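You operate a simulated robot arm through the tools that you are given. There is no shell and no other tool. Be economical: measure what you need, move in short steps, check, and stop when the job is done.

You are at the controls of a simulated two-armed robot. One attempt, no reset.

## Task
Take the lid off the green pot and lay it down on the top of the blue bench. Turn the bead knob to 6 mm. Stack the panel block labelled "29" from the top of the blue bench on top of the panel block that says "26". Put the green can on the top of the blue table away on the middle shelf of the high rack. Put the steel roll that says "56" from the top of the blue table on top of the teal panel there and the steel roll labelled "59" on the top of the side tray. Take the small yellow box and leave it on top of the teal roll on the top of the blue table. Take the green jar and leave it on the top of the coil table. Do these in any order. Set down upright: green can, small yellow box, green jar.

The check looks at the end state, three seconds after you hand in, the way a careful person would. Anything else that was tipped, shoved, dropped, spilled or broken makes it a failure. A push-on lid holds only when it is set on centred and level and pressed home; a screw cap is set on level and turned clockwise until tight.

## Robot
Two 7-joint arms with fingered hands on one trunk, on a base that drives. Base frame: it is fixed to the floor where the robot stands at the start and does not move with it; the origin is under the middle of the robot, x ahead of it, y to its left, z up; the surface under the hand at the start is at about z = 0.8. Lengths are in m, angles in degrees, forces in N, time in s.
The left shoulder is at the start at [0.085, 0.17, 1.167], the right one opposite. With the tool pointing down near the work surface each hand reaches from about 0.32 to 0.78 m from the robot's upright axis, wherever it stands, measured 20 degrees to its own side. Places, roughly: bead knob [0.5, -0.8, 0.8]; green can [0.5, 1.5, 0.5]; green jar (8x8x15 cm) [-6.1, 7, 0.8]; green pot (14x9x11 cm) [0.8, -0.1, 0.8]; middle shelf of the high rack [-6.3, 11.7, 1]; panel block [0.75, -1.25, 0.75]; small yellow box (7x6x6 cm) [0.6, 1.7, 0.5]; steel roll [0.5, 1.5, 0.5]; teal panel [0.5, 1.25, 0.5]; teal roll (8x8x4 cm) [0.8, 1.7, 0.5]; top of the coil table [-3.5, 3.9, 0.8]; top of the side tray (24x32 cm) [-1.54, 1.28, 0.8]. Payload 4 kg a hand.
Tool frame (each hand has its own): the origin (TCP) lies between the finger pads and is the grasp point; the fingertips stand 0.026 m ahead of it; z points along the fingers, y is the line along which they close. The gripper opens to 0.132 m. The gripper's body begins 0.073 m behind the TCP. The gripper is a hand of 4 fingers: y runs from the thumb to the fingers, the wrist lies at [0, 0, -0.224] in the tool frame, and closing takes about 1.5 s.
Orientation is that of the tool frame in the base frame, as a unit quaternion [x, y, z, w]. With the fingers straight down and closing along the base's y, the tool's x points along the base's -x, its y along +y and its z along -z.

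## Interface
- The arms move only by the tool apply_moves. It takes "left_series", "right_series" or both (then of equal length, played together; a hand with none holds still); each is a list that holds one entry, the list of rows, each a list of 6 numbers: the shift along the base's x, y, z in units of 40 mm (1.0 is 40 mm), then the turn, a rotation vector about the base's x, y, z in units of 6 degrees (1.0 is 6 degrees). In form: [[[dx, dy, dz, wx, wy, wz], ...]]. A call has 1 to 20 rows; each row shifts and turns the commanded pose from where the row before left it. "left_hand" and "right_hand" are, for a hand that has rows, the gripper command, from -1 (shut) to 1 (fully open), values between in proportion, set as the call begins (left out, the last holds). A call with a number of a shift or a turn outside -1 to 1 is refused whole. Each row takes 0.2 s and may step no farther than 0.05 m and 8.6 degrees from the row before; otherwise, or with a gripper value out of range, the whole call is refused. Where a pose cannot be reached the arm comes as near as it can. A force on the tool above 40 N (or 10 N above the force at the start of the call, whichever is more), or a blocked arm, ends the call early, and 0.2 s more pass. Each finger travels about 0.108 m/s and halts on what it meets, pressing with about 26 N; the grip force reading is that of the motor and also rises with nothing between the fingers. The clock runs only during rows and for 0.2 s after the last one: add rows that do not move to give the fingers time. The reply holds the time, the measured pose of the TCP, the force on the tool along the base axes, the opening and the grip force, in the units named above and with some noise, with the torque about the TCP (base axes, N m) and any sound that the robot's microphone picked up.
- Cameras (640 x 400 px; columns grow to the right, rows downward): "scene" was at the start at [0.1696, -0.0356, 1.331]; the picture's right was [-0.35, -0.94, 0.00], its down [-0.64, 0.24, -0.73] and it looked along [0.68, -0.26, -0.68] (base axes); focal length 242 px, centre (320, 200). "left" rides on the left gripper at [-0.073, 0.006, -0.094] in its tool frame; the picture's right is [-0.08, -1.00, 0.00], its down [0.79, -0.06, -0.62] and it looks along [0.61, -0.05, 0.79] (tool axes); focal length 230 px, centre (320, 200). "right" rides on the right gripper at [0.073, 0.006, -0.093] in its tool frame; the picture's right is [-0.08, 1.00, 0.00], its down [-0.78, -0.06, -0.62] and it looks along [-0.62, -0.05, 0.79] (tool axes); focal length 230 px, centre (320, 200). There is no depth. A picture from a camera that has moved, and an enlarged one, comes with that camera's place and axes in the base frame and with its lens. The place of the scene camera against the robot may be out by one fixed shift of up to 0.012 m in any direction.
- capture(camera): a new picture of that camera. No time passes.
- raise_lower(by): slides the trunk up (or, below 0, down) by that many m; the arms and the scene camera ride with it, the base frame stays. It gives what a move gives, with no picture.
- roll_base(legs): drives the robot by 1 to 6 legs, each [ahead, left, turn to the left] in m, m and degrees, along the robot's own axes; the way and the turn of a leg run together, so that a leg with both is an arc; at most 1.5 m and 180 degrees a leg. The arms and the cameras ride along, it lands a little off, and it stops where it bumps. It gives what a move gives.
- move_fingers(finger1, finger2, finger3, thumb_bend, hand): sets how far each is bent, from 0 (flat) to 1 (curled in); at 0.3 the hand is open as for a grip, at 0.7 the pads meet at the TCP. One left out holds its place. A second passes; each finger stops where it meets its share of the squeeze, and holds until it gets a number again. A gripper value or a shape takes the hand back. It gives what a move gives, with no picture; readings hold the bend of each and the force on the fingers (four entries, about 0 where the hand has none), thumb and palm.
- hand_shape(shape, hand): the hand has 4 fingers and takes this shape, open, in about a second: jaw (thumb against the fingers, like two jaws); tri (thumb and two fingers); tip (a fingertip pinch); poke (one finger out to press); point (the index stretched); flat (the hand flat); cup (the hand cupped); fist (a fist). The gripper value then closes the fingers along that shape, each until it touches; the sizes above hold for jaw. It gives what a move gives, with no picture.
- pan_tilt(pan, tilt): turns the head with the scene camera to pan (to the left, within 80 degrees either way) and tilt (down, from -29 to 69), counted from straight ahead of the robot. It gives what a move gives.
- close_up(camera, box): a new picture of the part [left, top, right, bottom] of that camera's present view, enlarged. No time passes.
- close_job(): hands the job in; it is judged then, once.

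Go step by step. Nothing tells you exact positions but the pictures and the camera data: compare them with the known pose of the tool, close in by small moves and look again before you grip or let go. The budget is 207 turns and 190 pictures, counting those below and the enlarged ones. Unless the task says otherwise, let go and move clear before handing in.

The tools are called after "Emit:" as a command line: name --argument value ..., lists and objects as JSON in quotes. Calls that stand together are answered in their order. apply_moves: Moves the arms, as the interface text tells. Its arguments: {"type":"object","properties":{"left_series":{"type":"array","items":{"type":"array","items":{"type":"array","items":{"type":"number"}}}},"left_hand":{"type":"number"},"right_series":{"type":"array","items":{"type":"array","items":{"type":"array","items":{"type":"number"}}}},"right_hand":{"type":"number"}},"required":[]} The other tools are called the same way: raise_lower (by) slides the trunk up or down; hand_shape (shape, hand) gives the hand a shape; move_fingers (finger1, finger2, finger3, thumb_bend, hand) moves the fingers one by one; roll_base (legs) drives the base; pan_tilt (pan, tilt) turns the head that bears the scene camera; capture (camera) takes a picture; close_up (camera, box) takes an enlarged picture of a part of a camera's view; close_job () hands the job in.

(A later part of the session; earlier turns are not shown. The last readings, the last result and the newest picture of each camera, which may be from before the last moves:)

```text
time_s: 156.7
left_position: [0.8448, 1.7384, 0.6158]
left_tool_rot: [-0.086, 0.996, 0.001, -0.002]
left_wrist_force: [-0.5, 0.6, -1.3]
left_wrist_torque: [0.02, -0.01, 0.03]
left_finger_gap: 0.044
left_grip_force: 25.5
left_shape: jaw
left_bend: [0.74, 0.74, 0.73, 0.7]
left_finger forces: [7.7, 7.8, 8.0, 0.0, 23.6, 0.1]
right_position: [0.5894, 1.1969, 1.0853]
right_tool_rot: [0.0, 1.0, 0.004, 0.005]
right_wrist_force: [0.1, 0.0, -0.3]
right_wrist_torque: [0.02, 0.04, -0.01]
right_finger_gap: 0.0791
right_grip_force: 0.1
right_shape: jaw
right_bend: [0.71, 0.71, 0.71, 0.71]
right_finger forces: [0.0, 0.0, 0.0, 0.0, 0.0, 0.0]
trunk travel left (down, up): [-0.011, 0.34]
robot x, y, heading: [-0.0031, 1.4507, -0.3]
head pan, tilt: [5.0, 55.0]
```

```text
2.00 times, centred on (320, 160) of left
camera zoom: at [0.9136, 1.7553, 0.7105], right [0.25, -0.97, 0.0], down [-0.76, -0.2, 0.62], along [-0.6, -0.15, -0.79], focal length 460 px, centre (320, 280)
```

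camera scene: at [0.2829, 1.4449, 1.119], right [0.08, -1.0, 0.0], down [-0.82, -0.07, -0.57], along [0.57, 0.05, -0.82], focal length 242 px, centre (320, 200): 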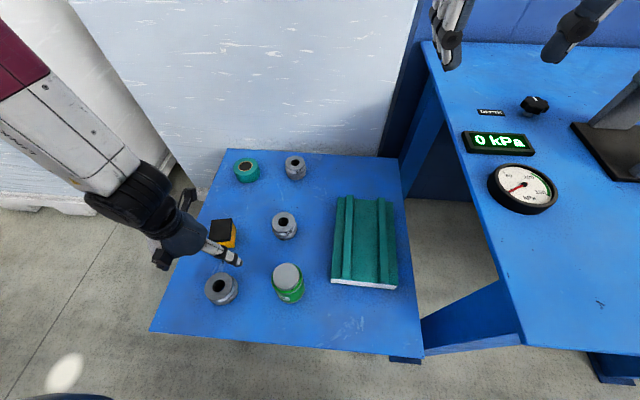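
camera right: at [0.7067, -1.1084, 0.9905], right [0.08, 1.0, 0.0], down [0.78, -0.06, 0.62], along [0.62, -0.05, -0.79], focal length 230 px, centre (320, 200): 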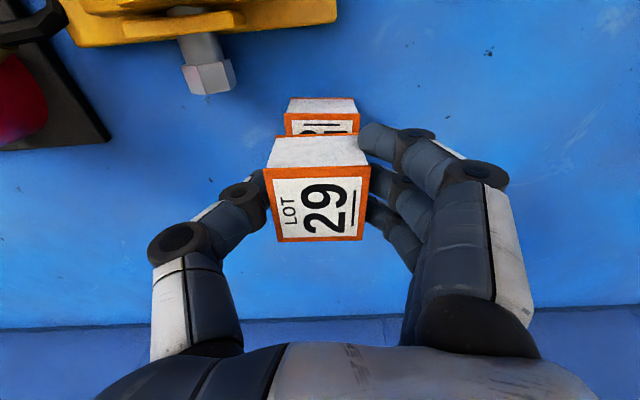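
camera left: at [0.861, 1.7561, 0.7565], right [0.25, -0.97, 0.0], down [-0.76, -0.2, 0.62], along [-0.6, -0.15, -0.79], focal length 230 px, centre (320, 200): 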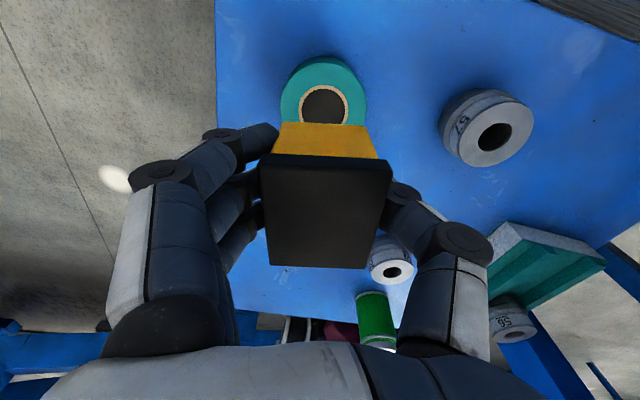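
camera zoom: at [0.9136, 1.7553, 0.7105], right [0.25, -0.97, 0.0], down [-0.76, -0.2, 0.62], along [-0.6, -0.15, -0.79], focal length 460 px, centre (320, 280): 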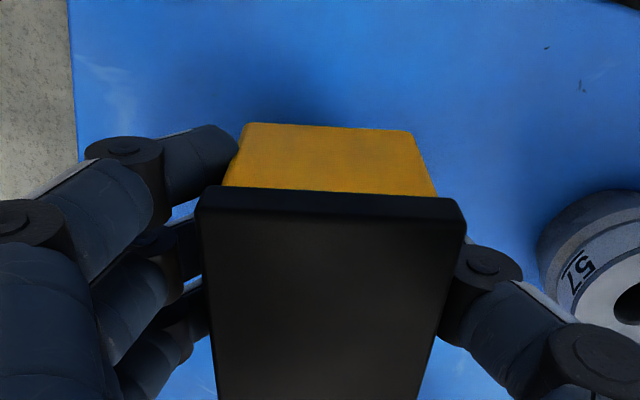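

Emit:
apply_moves --left_series '[[[-0.6, 0, 0, 0, 0, 0], [-0.6, 0.03, 0, 0, 0, 0], [0, 0, -0.5, 0, 0, 0], [0, 0, 0, 0, 0, 0]]]'

Emit:
close_up --camera "left" --box '[220, 60, 420, 260]'

Emit:
close_up --camera "scene" --box '[190, 90, 320, 210]'

```text
time_s: 157.7
left_position: [0.8365, 1.7406, 0.5842]
left_tool_rot: [-0.086, 0.996, 0.002, 0.0]
left_wrist_force: [0.0, 0.1, -1.0]
left_wrist_torque: [0.02, 0.02, 0.0]
left_finger_gap: 0.044
left_grip_force: 25.9
left_shape: jaw
left_bend: [0.74, 0.74, 0.73, 0.7]
left_finger forces: [7.7, 7.7, 8.0, 0.0, 23.5, 0.0]
left hand out of reach, approached as far as the arm can: row 1, 2, 3
right_position: [0.5889, 1.1976, 1.085]
right_tool_rot: [0.001, 1.0, 0.003, 0.005]
right_wrist_force: [0.2, 0.3, -0.8]
right_wrist_torque: [0.0, -0.01, 0.02]
right_finger_gap: 0.079
right_grip_force: 0.0
right_shape: jaw
right_bend: [0.71, 0.71, 0.71, 0.71]
right_finger forces: [0.0, 0.0, 0.0, 0.0, 0.0, 0.1]
trunk travel left (down, up): [-0.011, 0.34]
robot x, y, heading: [-0.0047, 1.4478, 0.0]
head pan, tilt: [5.0, 55.0]
```

```text
2.00 times, centred on (320, 160) of left
camera zoom: at [0.9058, 1.7591, 0.6793], right [0.25, -0.97, 0.0], down [-0.76, -0.2, 0.62], along [-0.6, -0.15, -0.79], focal length 460 px, centre (320, 280)
```

zoom: 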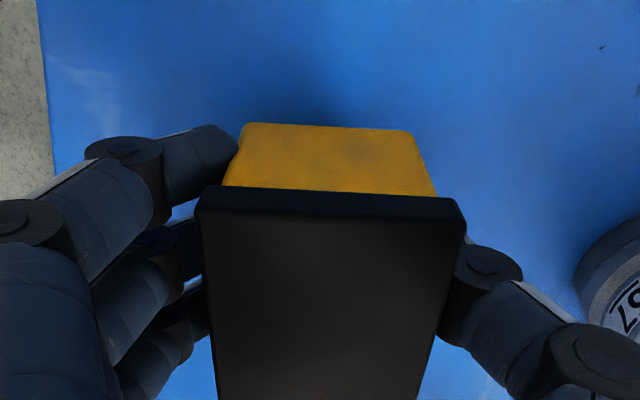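

```text
3.33 times, centred on (255, 150) of scene
camera zoom: at [0.3329, 1.4453, 1.119], right [0.09, -1.0, 0.0], down [-0.82, -0.07, -0.57], along [0.57, 0.05, -0.82], focal length 808 px, centre (537, 367)
```

zoom: 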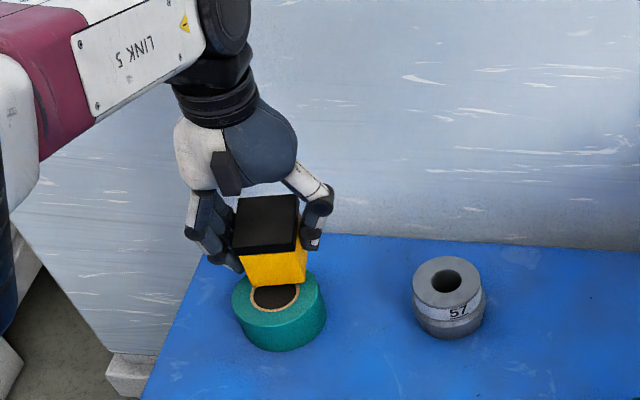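

Emit:
apply_moves --left_series '[[[0, 0, 0.5, 0, 0, 0], [-0.5, 0, 0, 0, 0, 0], [-0.5, 0, 0, 0, 0, 0], [0, 0, 0, 0, 0, 0]]]'

Emit:
close_up --camera "left" --box '[220, 60, 420, 260]'

```text
time_s: 158.7
left_position: [0.795, 1.7407, 0.6041]
left_tool_rot: [-0.086, 0.996, 0.001, 0.0]
left_wrist_force: [-0.2, 0.2, -1.3]
left_wrist_torque: [-0.01, -0.02, -0.04]
left_finger_gap: 0.0442
left_grip_force: 25.9
left_shape: jaw
left_bend: [0.74, 0.74, 0.73, 0.7]
left_finger forces: [7.7, 7.8, 8.1, 0.1, 23.5, 0.0]
right_position: [0.5892, 1.1963, 1.0839]
right_tool_rot: [0.001, 1.0, 0.005, 0.005]
right_wrist_force: [0.1, -0.9, -0.3]
right_wrist_torque: [0.01, 0.01, 0.01]
right_finger_gap: 0.0791
right_grip_force: 0.2
right_shape: jaw
right_bend: [0.71, 0.71, 0.71, 0.71]
right_finger forces: [0.1, 0.0, 0.0, 0.0, 0.0, 0.0]
trunk travel left (down, up): [-0.011, 0.34]
robot x, y, heading: [-0.0024, 1.4465, -0.3]
head pan, tilt: [5.0, 55.0]
```

```text
2.00 times, centred on (320, 160) of left
camera zoom: at [0.8651, 1.758, 0.6991], right [0.25, -0.97, 0.0], down [-0.76, -0.2, 0.62], along [-0.6, -0.15, -0.79], focal length 460 px, centre (320, 280)
```

zoom: 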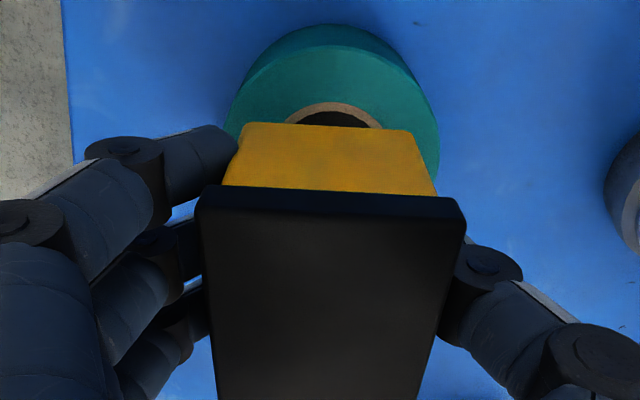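

Emit:
apply_moves --left_series '[[[-0.03, -0.08, -0.4, 0, 0, 0], [0, 0, -0.1, 0, 0, 0], [0, 0, 0, 0, 0, 0]]]'

Emit:
apply_moves --left_series '[[[0, 0, -0.1, 0, 0, 0], [0, 0, 0, 0, 0, 0]]]'

Emit:
close_up --camera "scene" --box '[190, 110, 290, 210]'

```text
time_s: 159.4
left_position: [0.7936, 1.7365, 0.5837]
left_tool_rot: [-0.086, 0.996, 0.001, 0.0]
left_wrist_force: [-0.5, 0.6, -0.3]
left_wrist_torque: [-0.02, 0.06, 0.01]
left_finger_gap: 0.0436
left_grip_force: 26.0
left_shape: jaw
left_bend: [0.74, 0.74, 0.73, 0.7]
left_finger forces: [7.7, 7.8, 8.0, 0.0, 23.5, 0.0]
right_position: [0.5887, 1.1961, 1.0842]
right_tool_rot: [0.001, 1.0, 0.005, 0.005]
right_wrist_force: [0.8, 0.2, 0.0]
right_wrist_torque: [-0.01, 0.01, 0.0]
right_finger_gap: 0.079
right_grip_force: 0.2
right_shape: jaw
right_bend: [0.71, 0.71, 0.71, 0.71]
right_finger forces: [0.0, 0.0, 0.0, 0.0, 0.0, 0.0]
trunk travel left (down, up): [-0.011, 0.34]
robot x, y, heading: [-0.0008, 1.4442, 0.2]
head pan, tilt: [5.0, 55.0]
```

```text
time_s: 160.1
left_position: [0.7947, 1.7372, 0.5818]
left_tool_rot: [-0.087, 0.996, 0.001, 0.001]
left_wrist_force: [-0.3, -0.6, -0.8]
left_wrist_torque: [-0.02, 0.0, -0.05]
left_finger_gap: 0.0442
left_grip_force: 26.2
left_shape: jaw
left_bend: [0.74, 0.74, 0.73, 0.7]
left_finger forces: [7.7, 7.8, 8.0, 0.1, 23.5, 0.1]
right_position: [0.5889, 1.1964, 1.0845]
right_tool_rot: [0.001, 1.0, 0.004, 0.005]
right_wrist_force: [0.5, 0.0, 1.0]
right_wrist_torque: [0.0, 0.01, -0.02]
right_finger_gap: 0.079
right_grip_force: 0.0
right_shape: jaw
right_bend: [0.71, 0.71, 0.71, 0.71]
right_finger forces: [0.1, 0.0, 0.0, 0.0, 0.1, 0.1]
trunk travel left (down, up): [-0.011, 0.34]
robot x, y, heading: [-0.004, 1.4448, 0.1]
head pan, tilt: [5.0, 55.0]
```

```text
4.00 times, centred on (240, 160) of scene
camera zoom: at [0.333, 1.4452, 1.119], right [0.09, -1.0, 0.0], down [-0.82, -0.07, -0.57], along [0.57, 0.05, -0.82], focal length 970 px, centre (640, 360)
```

zoom: 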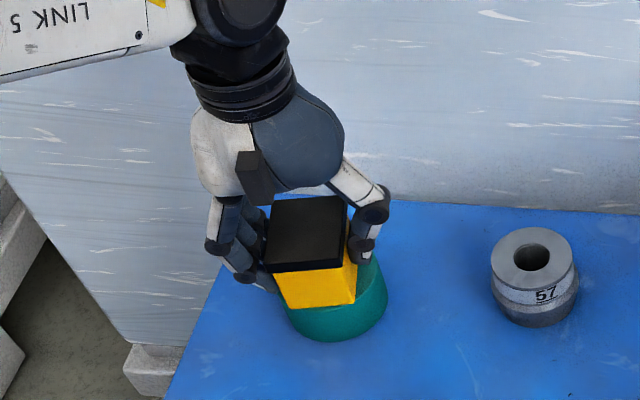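

Emit:
apply_moves --left_series '[[[0, 0, -0.07, 0, 0, 0], [0, 0, 0, 0, 0, 0]]]'

Emit:
apply_moves --left_series '[[[0, 0, -0.07, 0, 0, 0], [0, 0, 0, 0, 0, 0]]]'

```text
time_s: 160.7
left_position: [0.7941, 1.7376, 0.5791]
left_tool_rot: [-0.086, 0.996, 0.001, 0.001]
left_wrist_force: [-0.4, 0.2, 8.0]
left_wrist_torque: [0.08, 0.02, -0.01]
left_finger_gap: 0.0441
left_grip_force: 26.1
left_shape: jaw
left_bend: [0.74, 0.74, 0.74, 0.7]
left_finger forces: [8.2, 8.4, 8.6, 0.0, 25.1, 0.0]
right_position: [0.5882, 1.1962, 1.0856]
right_tool_rot: [0.001, 1.0, 0.005, 0.006]
right_wrist_force: [-1.0, 0.6, -0.6]
right_wrist_torque: [0.01, 0.0, -0.02]
right_finger_gap: 0.0792
right_grip_force: 0.0
right_shape: jaw
right_bend: [0.71, 0.71, 0.71, 0.71]
right_finger forces: [0.0, 0.0, 0.0, 0.0, 0.1, 0.0]
trunk travel left (down, up): [-0.011, 0.34]
robot x, y, heading: [-0.0015, 1.4437, -0.0]
head pan, tilt: [5.0, 55.0]
```

```text
time_s: 161.2
left_position: [0.7951, 1.7377, 0.5785]
left_tool_rot: [-0.086, 0.996, 0.002, 0.003]
left_wrist_force: [-0.2, 3.0, 21.0]
left_wrist_torque: [0.13, 0.05, 0.0]
left_finger_gap: 0.0442
left_grip_force: 26.0
left_shape: jaw
left_bend: [0.74, 0.74, 0.74, 0.7]
left_finger forces: [9.6, 9.8, 10.3, 0.0, 27.9, 0.0]
right_position: [0.5865, 1.1968, 1.0872]
right_tool_rot: [0.0, 1.0, 0.005, 0.007]
right_wrist_force: [0.3, -0.6, 0.1]
right_wrist_torque: [0.03, 0.0, 0.0]
right_finger_gap: 0.0791
right_grip_force: 0.1
right_shape: jaw
right_bend: [0.71, 0.71, 0.71, 0.71]
right_finger forces: [0.0, 0.0, 0.1, 0.0, 0.0, 0.1]
trunk travel left (down, up): [-0.011, 0.34]
robot x, y, heading: [-0.0068, 1.4456, -0.0]
head pan, tilt: [5.0, 55.0]
```

Box is resting on the teal roll. Ease up, open and retreat upward.

Emit:
apply_moves --left_series '[[[0, 0, 0.07, 0, 0, 0], [0, 0, 0, 0, 0, 0]]]'

Emit:
apply_moves --left_series '[[[0, 0, 0, 0, 0, 0], [0, 0, 0, 0, 0, 0], [0, 0, 0, 0, 0, 0], [0, 0, 0, 0, 0, 0], [0, 0, 0, 0, 0, 0], [0, 0, 0.3, 0, 0, 0], [0, 0, 0.5, 0, 0, 0], [0, 0, 0.6, 0, 0, 0], [0, 0, 0.8, 0, 0, 0], [0, 0, 0.8, 0, 0, 0], [0, 0, 0, 0, 0, 0]]]' --left_hand 0.5

Emit:
close_up --camera "scene" --box '[190, 110, 320, 310]'

```text
time_s: 161.8
left_position: [0.7956, 1.737, 0.5795]
left_tool_rot: [-0.086, 0.996, 0.002, 0.0]
left_wrist_force: [3.4, -0.1, 15.2]
left_wrist_torque: [0.07, -0.05, -0.01]
left_finger_gap: 0.0441
left_grip_force: 25.8
left_shape: jaw
left_bend: [0.74, 0.74, 0.74, 0.7]
left_finger forces: [9.2, 9.4, 9.6, 0.0, 28.3, 0.1]
right_position: [0.5873, 1.1957, 1.0848]
right_tool_rot: [0.001, 1.0, 0.005, 0.006]
right_wrist_force: [0.3, 0.1, 0.1]
right_wrist_torque: [0.03, -0.01, -0.03]
right_finger_gap: 0.079
right_grip_force: 0.0
right_shape: jaw
right_bend: [0.71, 0.71, 0.71, 0.71]
right_finger forces: [0.1, 0.0, 0.0, 0.1, 0.0, 0.1]
trunk travel left (down, up): [-0.011, 0.34]
robot x, y, heading: [-0.007, 1.4422, -0.3]
head pan, tilt: [5.0, 55.0]
```

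```text
time_s: 164.2
left_position: [0.7936, 1.7354, 0.6982]
left_tool_rot: [-0.085, 0.996, 0.002, -0.001]
left_wrist_force: [-0.7, 0.5, -0.9]
left_wrist_torque: [-0.01, -0.01, -0.01]
left_finger_gap: 0.0984
left_grip_force: 0.1
left_shape: jaw
left_bend: [0.64, 0.64, 0.64, 0.6]
left_finger forces: [0.0, 0.0, 0.1, 0.1, 0.1, 0.1]
right_position: [0.5892, 1.197, 1.0848]
right_tool_rot: [0.001, 1.0, 0.005, 0.005]
right_wrist_force: [0.8, 1.4, 0.7]
right_wrist_torque: [0.0, 0.01, 0.0]
right_finger_gap: 0.0789
right_grip_force: 0.0
right_shape: jaw
right_bend: [0.71, 0.71, 0.71, 0.71]
right_finger forces: [0.0, 0.1, 0.0, 0.0, 0.0, 0.0]
trunk travel left (down, up): [-0.011, 0.34]
robot x, y, heading: [-0.0068, 1.4452, -0.1]
head pan, tilt: [5.0, 55.0]
```

```text
2.00 times, centred on (255, 210) of scene
camera zoom: at [0.3332, 1.4452, 1.1188], right [0.09, -1.0, 0.0], down [-0.82, -0.07, -0.57], along [0.57, 0.05, -0.82], focal length 485 px, centre (450, 180)
```

zoom: 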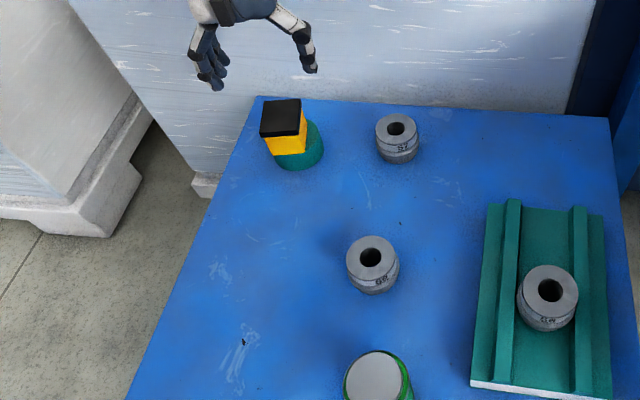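

Yellow box sits on the teal roll. Next, the right hand takes roll 59 (for the side tray); the left will later take the can from the side. First clear the left hand up and bring the right one over 59.

Emit:
apply_moves --left_series '[[[0, 0, 0.9, 0, 0, 0], [0, 0, 0.9, 0, 0, 0], [-0.5, 0.3, 0.9, 0, 0, -0.85], [-0.9, 0.3, 0.6, 0, 0, -0.8], [-0.9, 0.3, 0.3, 0, 0, 0], [-0.9, 0.3, 0, 0, 0, 0], [-0.9, 0.3, 0, 0, 0, 0], [0, 0, 0, 0, 0, 0], [0, 0, 0, 0, 0, 0], [0, 0, 0, 0, 0, 0], [0, 0, 0, 0, 0, 0], [0, 0, 0, 0, 0, 0], [0, 0, 0, 0, 0, 0], [0, 0, 0, 0, 0, 0], [0, 0, 0, 0, 0, 0], [0, 0, 0, 0, 0, 0], [0, 0, 0, 0, 0, 0]]]' --right_series '[[[0, 0, 0, 0, 0, 0], [0, 0, 0, 0, 0, 0], [0, 0, 0, 0, 0, 0], [0, 0, 0, 0, 0, 0], [0.03, 0.94, 0, 0, 0, 0], [0.03, 0.94, 0, 0, 0, 0], [0.03, 0.94, 0, 0, 0, 0], [0.03, 0.94, -0.3, 0, 0, 0], [0.03, 0.94, -0.6, 0, 0, 0], [0.03, 0.94, -0.6, 0, 0, 0], [0.03, 0.94, -0.6, 0, 0, 0], [0.03, 0.94, -0.6, 0, 0, 0], [0.03, 0.94, -0.6, 0, 0, 0], [0, 0.94, -0.6, 0, 0, 0], [0, 0, -1, 0, 0, 0], [0, 0, -1, 0, 0, 0], [0, 0, -1, 0, 0, 0]]]' --right_hand 0.7

Emit:
capture --camera "right"

Emit:
capture --camera "scene"

```text
time_s: 167.8
left_position: [0.6313, 1.7965, 0.8423]
left_tool_rot: [0.0, 1.0, 0.002, 0.0]
left_wrist_force: [0.2, 0.1, 0.2]
left_wrist_torque: [-0.01, -0.01, -0.01]
left_finger_gap: 0.0989
left_grip_force: 0.0
left_shape: jaw
left_bend: [0.64, 0.64, 0.64, 0.6]
left_finger forces: [0.1, 0.0, 0.0, 0.1, 0.0, 0.0]
right_position: [0.6007, 1.573, 0.8068]
right_tool_rot: [0.002, 1.0, 0.007, 0.005]
right_wrist_force: [0.1, 0.0, 0.0]
right_wrist_torque: [0.02, 0.0, 0.03]
right_finger_gap: 0.112
right_grip_force: 0.1
right_shape: jaw
right_bend: [0.54, 0.54, 0.54, 0.5]
right_finger forces: [0.1, 0.0, 0.0, 0.1, 0.1, 0.0]
trunk travel left (down, up): [-0.011, 0.34]
robot x, y, heading: [-0.0005, 1.4458, -0.1]
head pan, tilt: [5.0, 55.0]
```

```text
90 pictures are left
camera right: at [0.5274, 1.5769, 0.8992], right [0.08, 1.0, 0.01], down [0.78, -0.07, 0.62], along [0.62, -0.04, -0.78], focal length 230 px, centre (320, 200)
```

right: 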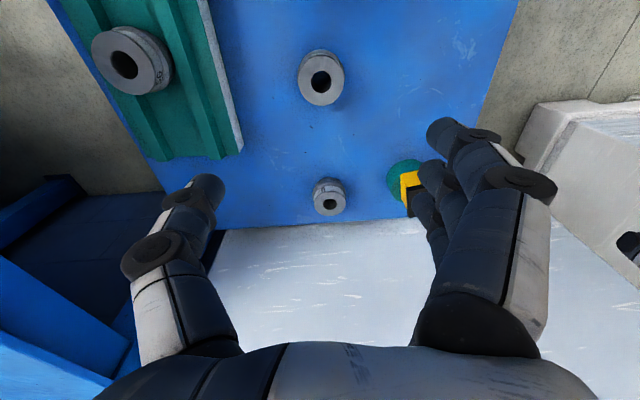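

```text
89 pictures are left
camera scene: at [0.3334, 1.4453, 1.1187], right [0.09, -1.0, 0.0], down [-0.82, -0.07, -0.57], along [0.57, 0.05, -0.82], focal length 242 px, centre (320, 200)
```

scene: 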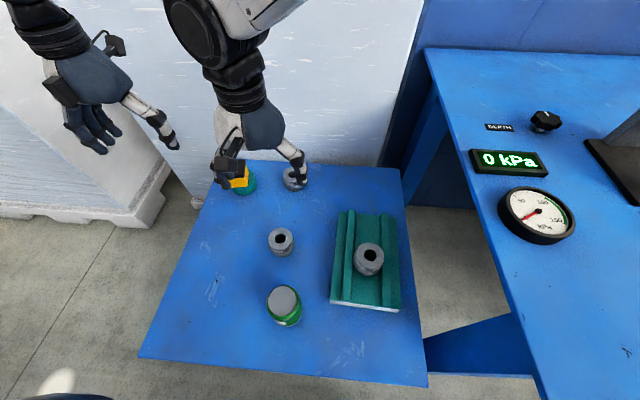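

Emit:
apply_moves --right_series '[[[0, 0.1, -1, 0, 0, 0], [0, 0, -1, 0, 0, 0], [0, 0, -1, 0, 0, 0], [0, 0, -1, 0, 0, 0], [0, 0, -1, 0, 0, 0], [0, 0, 0, 0, 0, 0]]]'

Emit:
capture --camera "right"

```text
time_s: 169.4
left_position: [0.6316, 1.7962, 0.844]
left_tool_rot: [0.0, 1.0, 0.002, -0.001]
left_wrist_force: [0.4, 0.0, 0.3]
left_wrist_torque: [0.04, 0.01, 0.01]
left_finger_gap: 0.0988
left_grip_force: 0.1
left_shape: jaw
left_bend: [0.64, 0.64, 0.64, 0.6]
left_finger forces: [0.0, 0.0, 0.0, 0.0, 0.1, 0.0]
right_position: [0.644, 1.5429, 0.6229]
right_tool_rot: [0.053, 0.998, 0.019, 0.011]
right_wrist_force: [-0.1, 0.6, -0.6]
right_wrist_torque: [-0.01, -0.01, -0.01]
right_finger_gap: 0.1119
right_grip_force: 0.1
right_shape: jaw
right_bend: [0.54, 0.54, 0.54, 0.5]
right_finger forces: [0.0, 0.0, 0.0, 0.0, 0.0, 0.0]
trunk travel left (down, up): [-0.011, 0.34]
robot x, y, heading: [0.0001, 1.4491, -0.1]
head pan, tilt: [5.0, 55.0]
stopped in row 6 (right hand): the arm was blocked; the commanded pose is now the measured one
```

```text
88 pictures are left
camera right: at [0.5694, 1.5521, 0.715], right [0.18, 0.98, 0.04], down [0.76, -0.17, 0.63], along [0.62, -0.08, -0.78], focal length 230 px, centre (320, 200)
```

right: 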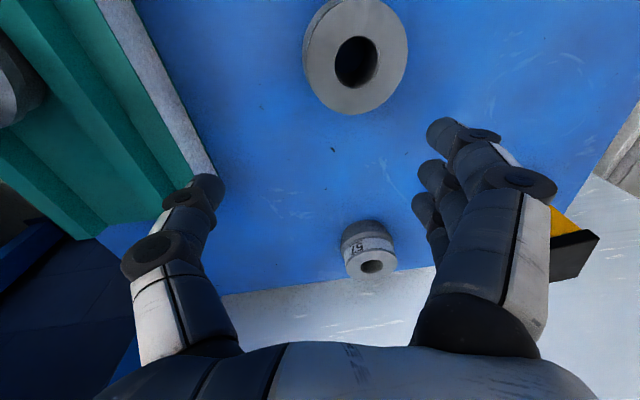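

Emit:
capture --camera "scene"

Emit:
pan_tilt --pan -35 --tilt 60

Emit:
capture --camera "scene"

```text
87 pictures are left
camera scene: at [0.3331, 1.445, 1.1189], right [0.08, -1.0, 0.0], down [-0.82, -0.07, -0.57], along [0.57, 0.05, -0.82], focal length 242 px, centre (320, 200)
```

scene: 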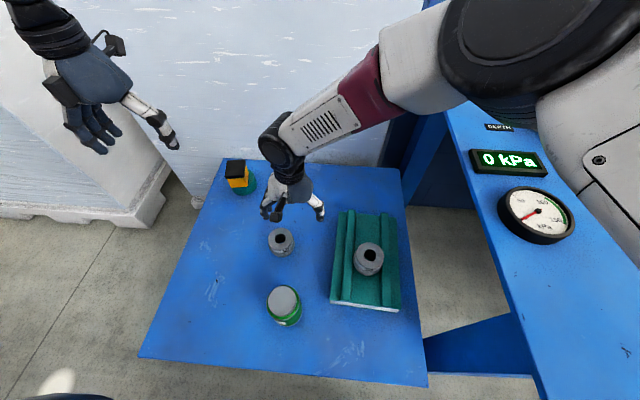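

```text
time_s: 170.5
left_position: [0.6317, 1.7973, 0.8428]
left_tool_rot: [-0.001, 1.0, 0.001, 0.0]
left_wrist_force: [0.1, 0.4, 0.7]
left_wrist_torque: [0.01, -0.02, -0.01]
left_finger_gap: 0.0985
left_grip_force: 0.0
left_shape: jaw
left_bend: [0.64, 0.64, 0.64, 0.6]
left_finger forces: [0.0, 0.0, 0.0, 0.1, 0.0, 0.0]
right_position: [0.6424, 1.5439, 0.6223]
right_tool_rot: [0.053, 0.998, 0.019, 0.01]
right_wrist_force: [-0.5, 0.0, 0.4]
right_wrist_torque: [0.0, 0.0, -0.01]
right_finger_gap: 0.112
right_grip_force: 0.0
right_shape: jaw
right_bend: [0.54, 0.54, 0.54, 0.5]
right_finger forces: [0.0, 0.0, 0.1, 0.1, 0.0, 0.1]
trunk travel left (down, up): [-0.011, 0.34]
robot x, y, heading: [-0.0, 1.445, -0.2]
head pan, tilt: [-35.0, 60.0]
```

```text
86 pictures are left
camera scene: at [0.3156, 1.4008, 1.1129], right [-0.57, -0.82, 0.0], down [-0.71, 0.5, -0.5], along [0.41, -0.29, -0.87], focal length 242 px, centre (320, 200)
```

scene: 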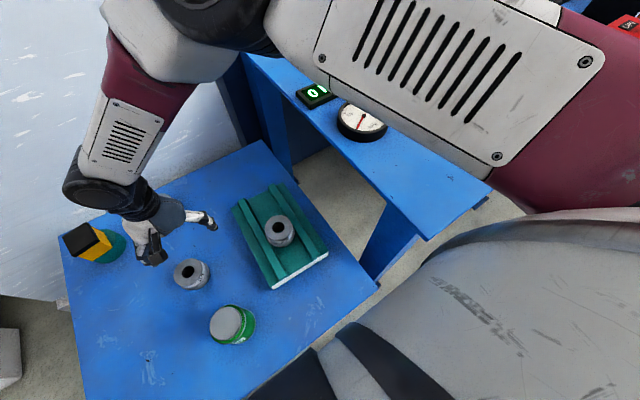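

The right elbow swings over the bench and gets blocked there. I'll back the right arm out the way it came and use the left hand for roll 59 instead.

Emit:
apply_moves --right_series '[[[-0.2, 0.1, 0.9, 0, 0, 0], [-0.4, 0.2, 0.9, 0, 0, 0], [-0.4, 0.2, 0.9, 0, 0, 0], [0, 0.2, 0.9, 0, 0, 0], [0, 0, 0.9, 0, 0, 0], [0, 0, 0.9, 0, 0, 0], [0, -0.5, 0.8, 0, 0, 0], [0, -0.9, 0.6, 0, 0, 0], [0, -0.9, 0.6, 0, 0, 0], [0, -0.9, 0.6, 0, 0, 0], [0, -0.9, 0.6, 0, 0, 0], [0, -0.9, 0.6, 0, 0, 0], [0, -0.9, 0.6, 0, 0, 0], [0, -0.9, 0, 0, 0, 0], [0, -0.9, 0, 0, 0, 0], [0, -0.9, 0, 0, 0, 0]]]'

Emit:
capture --camera "scene"

```text
time_s: 173.9
left_position: [0.6313, 1.7978, 0.8456]
left_tool_rot: [0.0, 1.0, 0.002, 0.001]
left_wrist_force: [0.2, 0.1, 0.0]
left_wrist_torque: [-0.02, -0.01, 0.0]
left_finger_gap: 0.0985
left_grip_force: 0.1
left_shape: jaw
left_bend: [0.64, 0.64, 0.64, 0.6]
left_finger forces: [0.1, 0.0, 0.0, 0.0, 0.0, 0.1]
right_position: [0.5988, 1.2277, 1.0127]
right_tool_rot: [0.05, 0.999, 0.019, 0.011]
right_wrist_force: [-0.5, 1.0, 0.3]
right_wrist_torque: [0.04, 0.03, 0.04]
right_finger_gap: 0.1119
right_grip_force: 0.1
right_shape: jaw
right_bend: [0.54, 0.54, 0.54, 0.5]
right_finger forces: [0.1, 0.0, 0.0, 0.0, 0.0, 0.0]
trunk travel left (down, up): [-0.011, 0.34]
robot x, y, heading: [-0.0015, 1.4456, -0.5]
head pan, tilt: [-35.0, 60.0]
```

```text
85 pictures are left
camera scene: at [0.3155, 1.4003, 1.1129], right [-0.58, -0.82, 0.0], down [-0.71, 0.5, -0.5], along [0.41, -0.29, -0.87], focal length 242 px, centre (320, 200)
```

scene: 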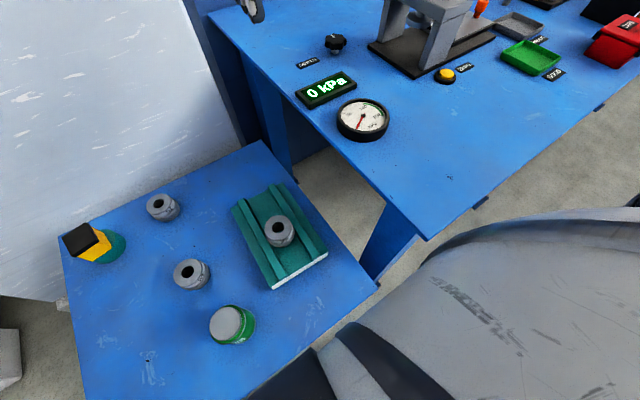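

Emit:
apply_moves --left_series '[[[-0.13, -0.92, -0.3, 0, 0, 0], [-0.13, -0.92, -0.3, 0, 0, 0], [-0.13, -0.92, -0.3, 0, 0, 0], [-0.13, -0.92, -0.3, 0, 0, 0], [-0.13, -0.92, -0.3, 0, 0, 0], [-0.13, -0.92, -0.3, 0, 0, 0], [0, 0, -0.9, 0, 0, 0], [0, 0, -0.9, 0, 0, 0], [0, 0, -0.9, 0, 0, 0], [0, 0, -0.8, 0, 0, 0], [0, 0, 0, 0, 0, 0]]]' --left_hand 0.7

Emit:
capture --camera "left"

```text
time_s: 176.3
left_position: [0.6013, 1.5769, 0.6332]
left_tool_rot: [0.001, 1.0, 0.002, 0.0]
left_wrist_force: [1.0, -1.0, 0.3]
left_wrist_torque: [0.0, -0.04, -0.01]
left_finger_gap: 0.1119
left_grip_force: 0.1
left_shape: jaw
left_bend: [0.54, 0.54, 0.54, 0.5]
left_finger forces: [0.0, 0.0, 0.0, 0.0, 0.0, 0.0]
right_position: [0.5992, 1.2293, 1.013]
right_tool_rot: [0.049, 0.999, 0.019, 0.01]
right_wrist_force: [0.2, 0.0, -0.4]
right_wrist_torque: [-0.02, 0.02, -0.01]
right_finger_gap: 0.1123
right_grip_force: 0.0
right_shape: jaw
right_bend: [0.54, 0.54, 0.54, 0.5]
right_finger forces: [0.0, 0.0, 0.0, 0.0, 0.0, 0.0]
trunk travel left (down, up): [-0.011, 0.34]
robot x, y, heading: [-0.0014, 1.4459, -0.1]
head pan, tilt: [-35.0, 60.0]
```

```text
84 pictures are left
camera left: at [0.6729, 1.5819, 0.7282], right [0.08, -1.0, 0.0], down [-0.78, -0.06, 0.62], along [-0.61, -0.04, -0.79], focal length 230 px, centre (320, 200)
```

left: 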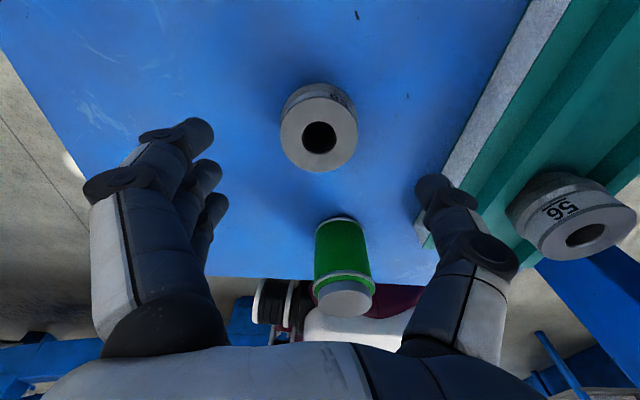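

Emit:
apply_moves --left_series '[[[-0.08, 0.03, -0.8, 0, 0, 0], [0, 0, -0.8, 0, 0, 0], [0, 0, -0.7, 0, 0, 0], [0, 0, 0, 0, 0, 0]]]'

Emit:
apply_moves --left_series '[[[0, 0, 0, 0, 0, 0], [0, 0, 0, 0, 0, 0], [0, 0, 0, 0, 0, 0], [0, 0, 0, 0, 0, 0], [0, 0, 0, 0, 0, 0], [0, 0, 0.6, 0, 0, 0], [0, 0, 0.9, 0, 0, 0], [0, 0, 0.9, 0, 0, 0], [0, 0, 0.9, 0, 0, 0], [0, 0, 0.9, 0, 0, 0], [0, 0, 0.9, 0, 0, 0], [0, 0, 0.9, 0, 0, 0], [0, 0, 0.9, 0, 0, 0], [0, 0, 0, 0, 0, 0]]]' --left_hand -1

Emit:
capture --camera "left"

```text
time_s: 177.3
left_position: [0.5983, 1.579, 0.542]
left_tool_rot: [0.001, 1.0, 0.001, 0.0]
left_wrist_force: [0.4, 1.0, 0.1]
left_wrist_torque: [-0.03, -0.02, -0.02]
left_finger_gap: 0.1124
left_grip_force: 0.1
left_shape: jaw
left_bend: [0.54, 0.54, 0.54, 0.5]
left_finger forces: [0.0, 0.1, 0.1, 0.1, 0.1, 0.0]
right_position: [0.5992, 1.2288, 1.0139]
right_tool_rot: [0.049, 0.999, 0.019, 0.011]
right_wrist_force: [0.5, -0.3, -0.3]
right_wrist_torque: [-0.01, 0.01, 0.03]
right_finger_gap: 0.1119
right_grip_force: 0.0
right_shape: jaw
right_bend: [0.54, 0.54, 0.54, 0.5]
right_finger forces: [0.0, 0.0, 0.0, 0.1, 0.0, 0.1]
trunk travel left (down, up): [-0.011, 0.34]
robot x, y, heading: [-0.0035, 1.4467, -0.2]
head pan, tilt: [-35.0, 60.0]
```

```text
time_s: 180.3
left_position: [0.5971, 1.5796, 0.8143]
left_tool_rot: [0.0, 1.0, 0.002, 0.0]
left_wrist_force: [0.1, -0.3, -3.0]
left_wrist_torque: [-0.02, 0.05, 0.0]
left_finger_gap: 0.056
left_grip_force: 26.1
left_shape: jaw
left_bend: [0.73, 0.73, 0.73, 0.7]
left_finger forces: [8.3, 7.9, 7.6, 0.1, 23.5, 0.1]
right_position: [0.5992, 1.2287, 1.0121]
right_tool_rot: [0.049, 0.999, 0.019, 0.011]
right_wrist_force: [-0.3, 0.7, 0.0]
right_wrist_torque: [0.0, -0.02, 0.03]
right_finger_gap: 0.1117
right_grip_force: 0.0
right_shape: jaw
right_bend: [0.54, 0.54, 0.54, 0.5]
right_finger forces: [0.1, 0.0, 0.0, 0.0, 0.0, 0.0]
trunk travel left (down, up): [-0.011, 0.34]
robot x, y, heading: [-0.0011, 1.4465, -0.4]
head pan, tilt: [-35.0, 60.0]
```

```text
83 pictures are left
camera left: at [0.6689, 1.5848, 0.9084], right [0.08, -1.0, 0.0], down [-0.78, -0.06, 0.62], along [-0.62, -0.04, -0.79], focal length 230 px, centre (320, 200)
```

left: 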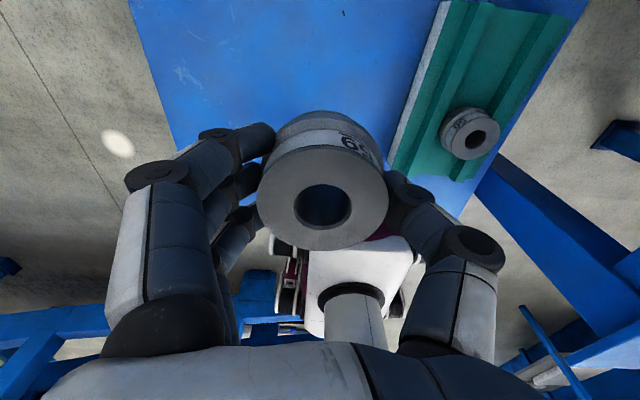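

Roll 59 held. I'll back away from the table, raise the trunk, pull the hands in, and turn to look at the side tray.

Emit:
roll_base --legs '[[-0.3, 0, 0]]'

Emit:
raise_lower --by 0.17

Emit:
apply_moves --left_series '[[[-0.9, 0.2, 0.3, 0, 0, 0], [-0.9, 0.2, 0.3, 0, 0, 0], [-0.9, 0.2, 0.3, 0, 0, 0], [-0.9, 0.2, 0.3, 0, 0, 0], [0, 0, 0, 0, 0, 0]]]' --right_series '[[[-0.9, 0, 0, 0, 0, 0], [-0.9, 0, 0, 0, 0, 0], [-0.9, 0, 0, 0, 0, 0], [-0.9, 0, 0, 0, 0, 0], [0, 0, 0, 0, 0, 0]]]'

Emit:
pan_tilt --pan 60 --tilt 25

Emit:
roll_base --legs '[[0, 0, 80]]'

Emit:
capture --camera "scene"

```text
time_s: 182.3
left_position: [0.3057, 1.5766, 0.8138]
left_tool_rot: [0.004, 1.0, 0.002, 0.0]
left_wrist_force: [0.1, 1.0, -3.1]
left_wrist_torque: [-0.02, -0.01, 0.02]
left_finger_gap: 0.056
left_grip_force: 26.5
left_shape: jaw
left_bend: [0.73, 0.73, 0.73, 0.7]
left_finger forces: [8.4, 7.9, 7.7, 0.0, 23.5, 0.1]
right_position: [0.3043, 1.2259, 1.0119]
right_tool_rot: [0.053, 0.998, 0.019, 0.01]
right_wrist_force: [0.5, 0.4, -0.3]
right_wrist_torque: [0.02, -0.01, -0.01]
right_finger_gap: 0.112
right_grip_force: 0.1
right_shape: jaw
right_bend: [0.54, 0.54, 0.54, 0.5]
right_finger forces: [0.0, 0.0, 0.0, 0.1, 0.0, 0.0]
trunk travel left (down, up): [-0.011, 0.34]
robot x, y, heading: [-0.2947, 1.4482, -0.6]
head pan, tilt: [-35.0, 60.0]
```

```text
time_s: 184.3
left_position: [0.3075, 1.5772, 0.9819]
left_tool_rot: [0.005, 1.0, 0.002, -0.002]
left_wrist_force: [0.7, 0.8, -3.4]
left_wrist_torque: [0.02, 0.02, -0.01]
left_finger_gap: 0.0557
left_grip_force: 25.7
left_shape: jaw
left_bend: [0.73, 0.73, 0.73, 0.7]
left_finger forces: [8.4, 7.8, 7.9, 0.1, 23.5, 0.0]
right_position: [0.3059, 1.2258, 1.1825]
right_tool_rot: [0.052, 0.998, 0.019, 0.01]
right_wrist_force: [0.0, 0.3, 0.3]
right_wrist_torque: [-0.01, 0.04, 0.03]
right_finger_gap: 0.112
right_grip_force: 0.0
right_shape: jaw
right_bend: [0.54, 0.54, 0.54, 0.5]
right_finger forces: [0.0, 0.0, 0.0, 0.0, 0.1, 0.0]
trunk travel left (down, up): [-0.181, 0.17]
robot x, y, heading: [-0.2937, 1.4453, -0.4]
head pan, tilt: [-35.0, 60.0]
```

```text
time_s: 185.5
left_position: [0.1635, 1.609, 1.0315]
left_tool_rot: [0.004, 1.0, 0.002, -0.001]
left_wrist_force: [0.2, -0.6, -3.3]
left_wrist_torque: [0.01, 0.0, 0.0]
left_finger_gap: 0.0559
left_grip_force: 26.1
left_shape: jaw
left_bend: [0.73, 0.73, 0.73, 0.7]
left_finger forces: [8.9, 7.9, 8.0, 0.0, 23.5, 0.0]
right_position: [0.1617, 1.2287, 1.1829]
right_tool_rot: [0.053, 0.998, 0.018, 0.01]
right_wrist_force: [-0.4, 0.2, -0.2]
right_wrist_torque: [0.02, 0.04, -0.03]
right_finger_gap: 0.1122
right_grip_force: 0.2
right_shape: jaw
right_bend: [0.54, 0.54, 0.54, 0.5]
right_finger forces: [0.0, 0.0, 0.0, 0.0, 0.0, 0.0]
trunk travel left (down, up): [-0.181, 0.17]
robot x, y, heading: [-0.2931, 1.4454, -0.8]
head pan, tilt: [-35.0, 60.0]
```

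```text
time_s: 187.2
left_position: [0.1622, 1.6093, 1.0323]
left_tool_rot: [0.005, 1.0, 0.001, 0.001]
left_wrist_force: [0.4, 0.0, -3.6]
left_wrist_torque: [-0.03, -0.02, 0.03]
left_finger_gap: 0.0559
left_grip_force: 26.0
left_shape: jaw
left_bend: [0.73, 0.73, 0.73, 0.7]
left_finger forces: [8.6, 7.9, 8.1, 0.1, 23.5, 0.0]
right_position: [0.161, 1.2271, 1.1839]
right_tool_rot: [0.053, 0.998, 0.019, 0.011]
right_wrist_force: [0.4, -0.5, 0.0]
right_wrist_torque: [0.02, 0.0, 0.02]
right_finger_gap: 0.1123
right_grip_force: 0.0
right_shape: jaw
right_bend: [0.54, 0.54, 0.54, 0.5]
right_finger forces: [0.0, 0.1, 0.0, 0.1, 0.2, 0.1]
trunk travel left (down, up): [-0.181, 0.17]
robot x, y, heading: [-0.2957, 1.4472, -0.5]
head pan, tilt: [60.0, 25.0]
```

```text
time_s: 191.3
left_position: [-0.3936, 1.9191, 1.0347]
left_tool_rot: [-0.656, 0.755, 0.004, 0.001]
left_wrist_force: [-0.7, -0.8, -3.6]
left_wrist_torque: [-0.01, -0.02, 0.0]
left_finger_gap: 0.0554
left_grip_force: 26.3
left_shape: jaw
left_bend: [0.73, 0.73, 0.73, 0.7]
left_finger forces: [9.9, 8.5, 9.0, 0.1, 25.0, 0.0]
right_position: [-0.0148, 1.8639, 1.1841]
right_tool_rot: [-0.617, 0.786, 0.023, -0.003]
right_wrist_force: [-0.2, -0.2, -0.3]
right_wrist_torque: [-0.02, 0.01, 0.0]
right_finger_gap: 0.1121
right_grip_force: 0.0
right_shape: jaw
right_bend: [0.54, 0.54, 0.54, 0.5]
right_finger forces: [0.0, 0.0, 0.1, 0.0, 0.0, 0.0]
trunk travel left (down, up): [-0.181, 0.17]
robot x, y, heading: [-0.2954, 1.448, 81.5]
head pan, tilt: [60.0, 25.0]
stopped in leg 1: the robot was blocked; the commanded pose is now the measured one
```

```text
82 pictures are left
camera scene: at [-0.3505, 1.5814, 1.3596], right [0.62, 0.78, 0.0], down [0.33, -0.26, -0.91], along [-0.71, 0.56, -0.42], focal length 242 px, centre (320, 200)
```

scene: 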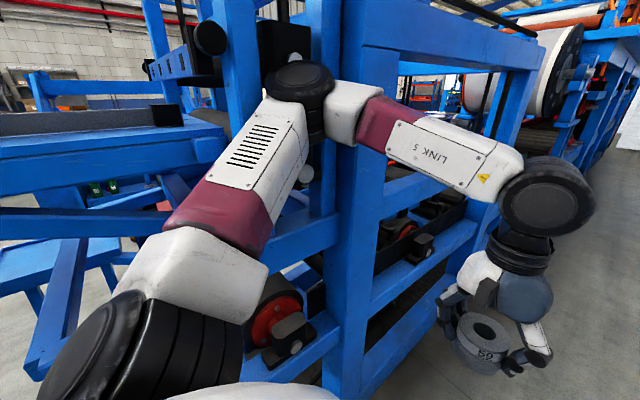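

The left elbow touches the machine frame. I'll shift the robot to its right (away), then look toward the tray.

Emit:
roll_base --legs '[[0, -0.22, 0], [-0.5, 0, 0]]'

Emit:
pan_tilt --pan 78 --tilt 20

Emit:
capture --camera "scene"

```text
time_s: 196.3
left_position: [-0.2568, 1.4012, 1.0327]
left_tool_rot: [-0.658, 0.753, 0.002, 0.0]
left_wrist_force: [-0.6, 0.7, -2.6]
left_wrist_torque: [-0.02, 0.03, 0.0]
left_finger_gap: 0.0555
left_grip_force: 25.5
left_shape: jaw
left_bend: [0.73, 0.73, 0.73, 0.7]
left_finger forces: [10.0, 8.5, 9.1, 0.1, 25.0, 0.0]
right_position: [0.1216, 1.348, 1.1833]
right_tool_rot: [-0.618, 0.786, 0.021, -0.004]
right_wrist_force: [1.2, 0.3, 0.3]
right_wrist_torque: [-0.03, 0.01, 0.03]
right_finger_gap: 0.112
right_grip_force: 0.0
right_shape: jaw
right_bend: [0.54, 0.54, 0.54, 0.5]
right_finger forces: [0.1, 0.1, 0.0, 0.0, 0.0, 0.0]
trunk travel left (down, up): [-0.181, 0.17]
robot x, y, heading: [-0.1549, 0.9259, 81.9]
head pan, tilt: [60.0, 25.0]
```

```text
time_s: 197.1
left_position: [-0.257, 1.4015, 1.0325]
left_tool_rot: [-0.658, 0.753, 0.001, 0.0]
left_wrist_force: [0.3, 0.2, -3.4]
left_wrist_torque: [-0.01, -0.01, -0.02]
left_finger_gap: 0.0557
left_grip_force: 26.0
left_shape: jaw
left_bend: [0.73, 0.73, 0.73, 0.7]
left_finger forces: [9.9, 8.7, 9.2, 0.1, 24.9, 0.0]
right_position: [0.1223, 1.3492, 1.184]
right_tool_rot: [-0.618, 0.786, 0.022, -0.004]
right_wrist_force: [0.5, 0.2, -0.3]
right_wrist_torque: [-0.03, 0.0, 0.03]
right_finger_gap: 0.1121
right_grip_force: 0.1
right_shape: jaw
right_bend: [0.54, 0.54, 0.54, 0.5]
right_finger forces: [0.1, 0.1, 0.0, 0.0, 0.0, 0.0]
trunk travel left (down, up): [-0.181, 0.17]
robot x, y, heading: [-0.1553, 0.9262, 81.8]
head pan, tilt: [78.0, 20.0]
```

```text
81 pictures are left
camera scene: at [-0.2285, 1.0408, 1.3668], right [0.34, 0.94, 0.0], down [0.32, -0.12, -0.94], along [-0.88, 0.32, -0.34], focal length 242 px, centre (320, 200)
```

scene: 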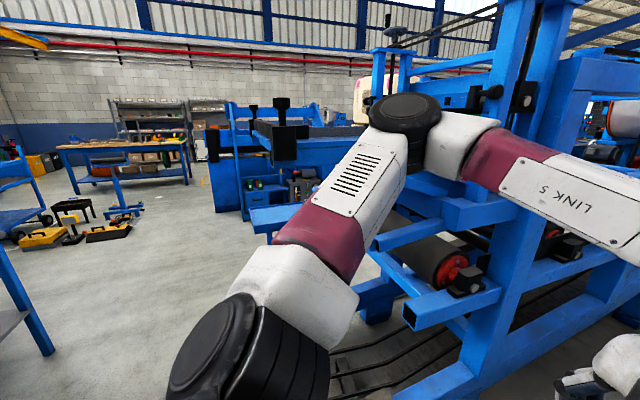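

The side tray is the small blue ledge; I'll approach it from the -y side, facing +y.

Emit:
roll_base --legs '[[0, 0, 8.2], [-0.3, 0, 0], [0, 0.9, 0]]'

Emit:
pan_tilt --pan 25 --tilt 30

Emit:
capture --camera "scene"

```text
time_s: 207.8
left_position: [-1.2337, 1.0729, 1.0315]
left_tool_rot: [0.71, -0.704, -0.001, -0.001]
left_wrist_force: [0.1, -0.5, -3.4]
left_wrist_torque: [-0.01, -0.01, -0.01]
left_finger_gap: 0.0555
left_grip_force: 25.6
left_shape: jaw
left_bend: [0.73, 0.73, 0.73, 0.7]
left_finger forces: [9.9, 8.6, 9.0, 0.0, 24.8, 0.1]
right_position: [-0.8488, 1.0738, 1.1831]
right_tool_rot: [-0.672, 0.74, 0.021, -0.005]
right_wrist_force: [0.0, 0.4, -0.1]
right_wrist_torque: [-0.01, 0.01, -0.04]
right_finger_gap: 0.1118
right_grip_force: 0.1
right_shape: jaw
right_bend: [0.54, 0.54, 0.54, 0.5]
right_finger forces: [0.1, 0.0, 0.0, 0.1, 0.1, 0.0]
trunk travel left (down, up): [-0.181, 0.17]
robot x, y, heading: [-1.0637, 0.6158, 89.9]
head pan, tilt: [78.0, 20.0]
```

```text
time_s: 209.0
left_position: [-1.235, 1.0731, 1.033]
left_tool_rot: [0.71, -0.704, -0.001, -0.001]
left_wrist_force: [0.4, 0.7, -3.1]
left_wrist_torque: [0.03, 0.02, 0.01]
left_finger_gap: 0.0555
left_grip_force: 26.3
left_shape: jaw
left_bend: [0.73, 0.73, 0.73, 0.7]
left_finger forces: [10.0, 8.7, 9.0, 0.0, 24.8, 0.0]
right_position: [-0.8504, 1.0734, 1.1834]
right_tool_rot: [-0.671, 0.741, 0.021, -0.006]
right_wrist_force: [-0.7, 0.2, 0.3]
right_wrist_torque: [0.0, 0.0, 0.05]
right_finger_gap: 0.1121
right_grip_force: 0.2
right_shape: jaw
right_bend: [0.54, 0.54, 0.54, 0.5]
right_finger forces: [0.0, 0.1, 0.0, 0.0, 0.1, 0.0]
trunk travel left (down, up): [-0.181, 0.17]
robot x, y, heading: [-1.0685, 0.6192, 90.1]
head pan, tilt: [25.0, 30.0]
```

```text
80 pictures are left
camera scene: at [-1.1026, 0.7817, 1.3508], right [0.91, 0.42, 0.0], down [0.21, -0.45, -0.87], along [-0.37, 0.79, -0.5], focal length 242 px, centre (320, 200)
```

scene: 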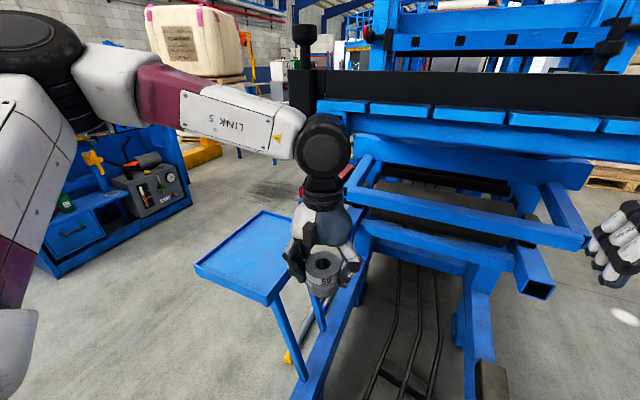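

Emit:
roll_base --legs '[[0.05, 0.32, 0]]'

Emit:
apply_moves --left_series '[[[0, 0.9, 0, 0, 0, 0], [0, 0.9, 0, 0, 0, 0], [0, 0.9, -0.4, 0, 0, 0], [0, 0.4, -0.8, 0, 0, 0], [0, 0, 0, 0, 0, 0]]]'

Emit:
capture --camera "scene"

Emit:
capture --camera "left"

```text
time_s: 211.5
left_position: [-1.4668, 1.1058, 1.034]
left_tool_rot: [0.709, -0.705, -0.002, -0.001]
left_wrist_force: [0.1, -0.3, -2.8]
left_wrist_torque: [-0.02, 0.01, 0.01]
left_finger_gap: 0.0559
left_grip_force: 26.0
left_shape: jaw
left_bend: [0.73, 0.73, 0.73, 0.7]
left_finger forces: [9.9, 8.6, 8.9, 0.0, 24.7, 0.1]
right_position: [-1.0847, 1.1025, 1.1838]
right_tool_rot: [-0.673, 0.739, 0.017, -0.006]
right_wrist_force: [-6.7, -18.3, 3.2]
right_wrist_torque: [1.99, -0.75, 0.28]
right_finger_gap: 0.1121
right_grip_force: 0.1
right_shape: jaw
right_bend: [0.54, 0.54, 0.54, 0.5]
right_finger forces: [0.0, 0.0, 0.2, 0.1, 0.0, 17.6]
trunk travel left (down, up): [-0.181, 0.17]
robot x, y, heading: [-1.3029, 0.6521, 90.0]
head pan, tilt: [25.0, 30.0]
stopped in leg 1: the force on the tool passed its limit at 48 N (the readings are from after the stop); the commanded pose is now the measured one
```

```text
time_s: 212.7
left_position: [-1.47, 1.233, 0.9873]
left_tool_rot: [0.709, -0.705, -0.002, -0.002]
left_wrist_force: [-0.3, 0.1, -2.1]
left_wrist_torque: [0.02, -0.02, 0.0]
left_finger_gap: 0.0553
left_grip_force: 26.4
left_shape: jaw
left_bend: [0.73, 0.73, 0.73, 0.7]
left_finger forces: [10.0, 8.6, 8.8, 0.0, 24.8, 0.1]
right_position: [-1.0843, 1.103, 1.1843]
right_tool_rot: [-0.673, 0.74, 0.017, -0.005]
right_wrist_force: [-8.5, -25.6, 1.7]
right_wrist_torque: [2.64, -0.92, 0.42]
right_finger_gap: 0.1122
right_grip_force: 0.0
right_shape: jaw
right_bend: [0.54, 0.54, 0.54, 0.5]
right_finger forces: [0.1, 0.1, 0.7, 0.0, 0.1, 24.8]
trunk travel left (down, up): [-0.181, 0.17]
robot x, y, heading: [-1.2985, 0.6526, 89.7]
head pan, tilt: [25.0, 30.0]
```

```text
79 pictures are left
camera scene: at [-1.3376, 0.8129, 1.3514], right [0.91, 0.42, 0.0], down [0.21, -0.45, -0.87], along [-0.36, 0.79, -0.5], focal length 242 px, centre (320, 200)
```

scene: 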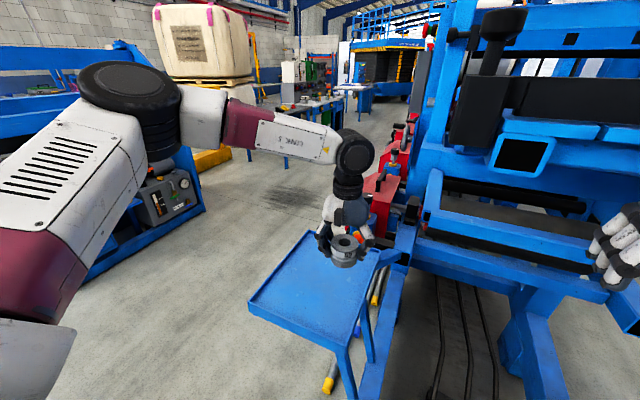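

```text
78 pictures are left
camera left: at [-1.4777, 1.3041, 1.0816], right [1.0, 0.08, 0.0], down [0.07, -0.79, 0.61], along [0.05, -0.61, -0.79], focal length 230 px, centre (320, 200)
```

left: 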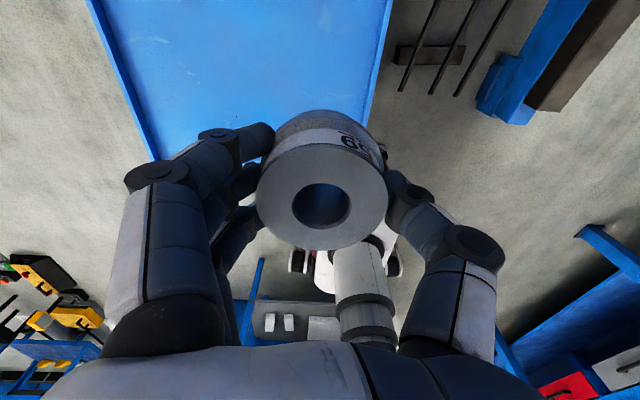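

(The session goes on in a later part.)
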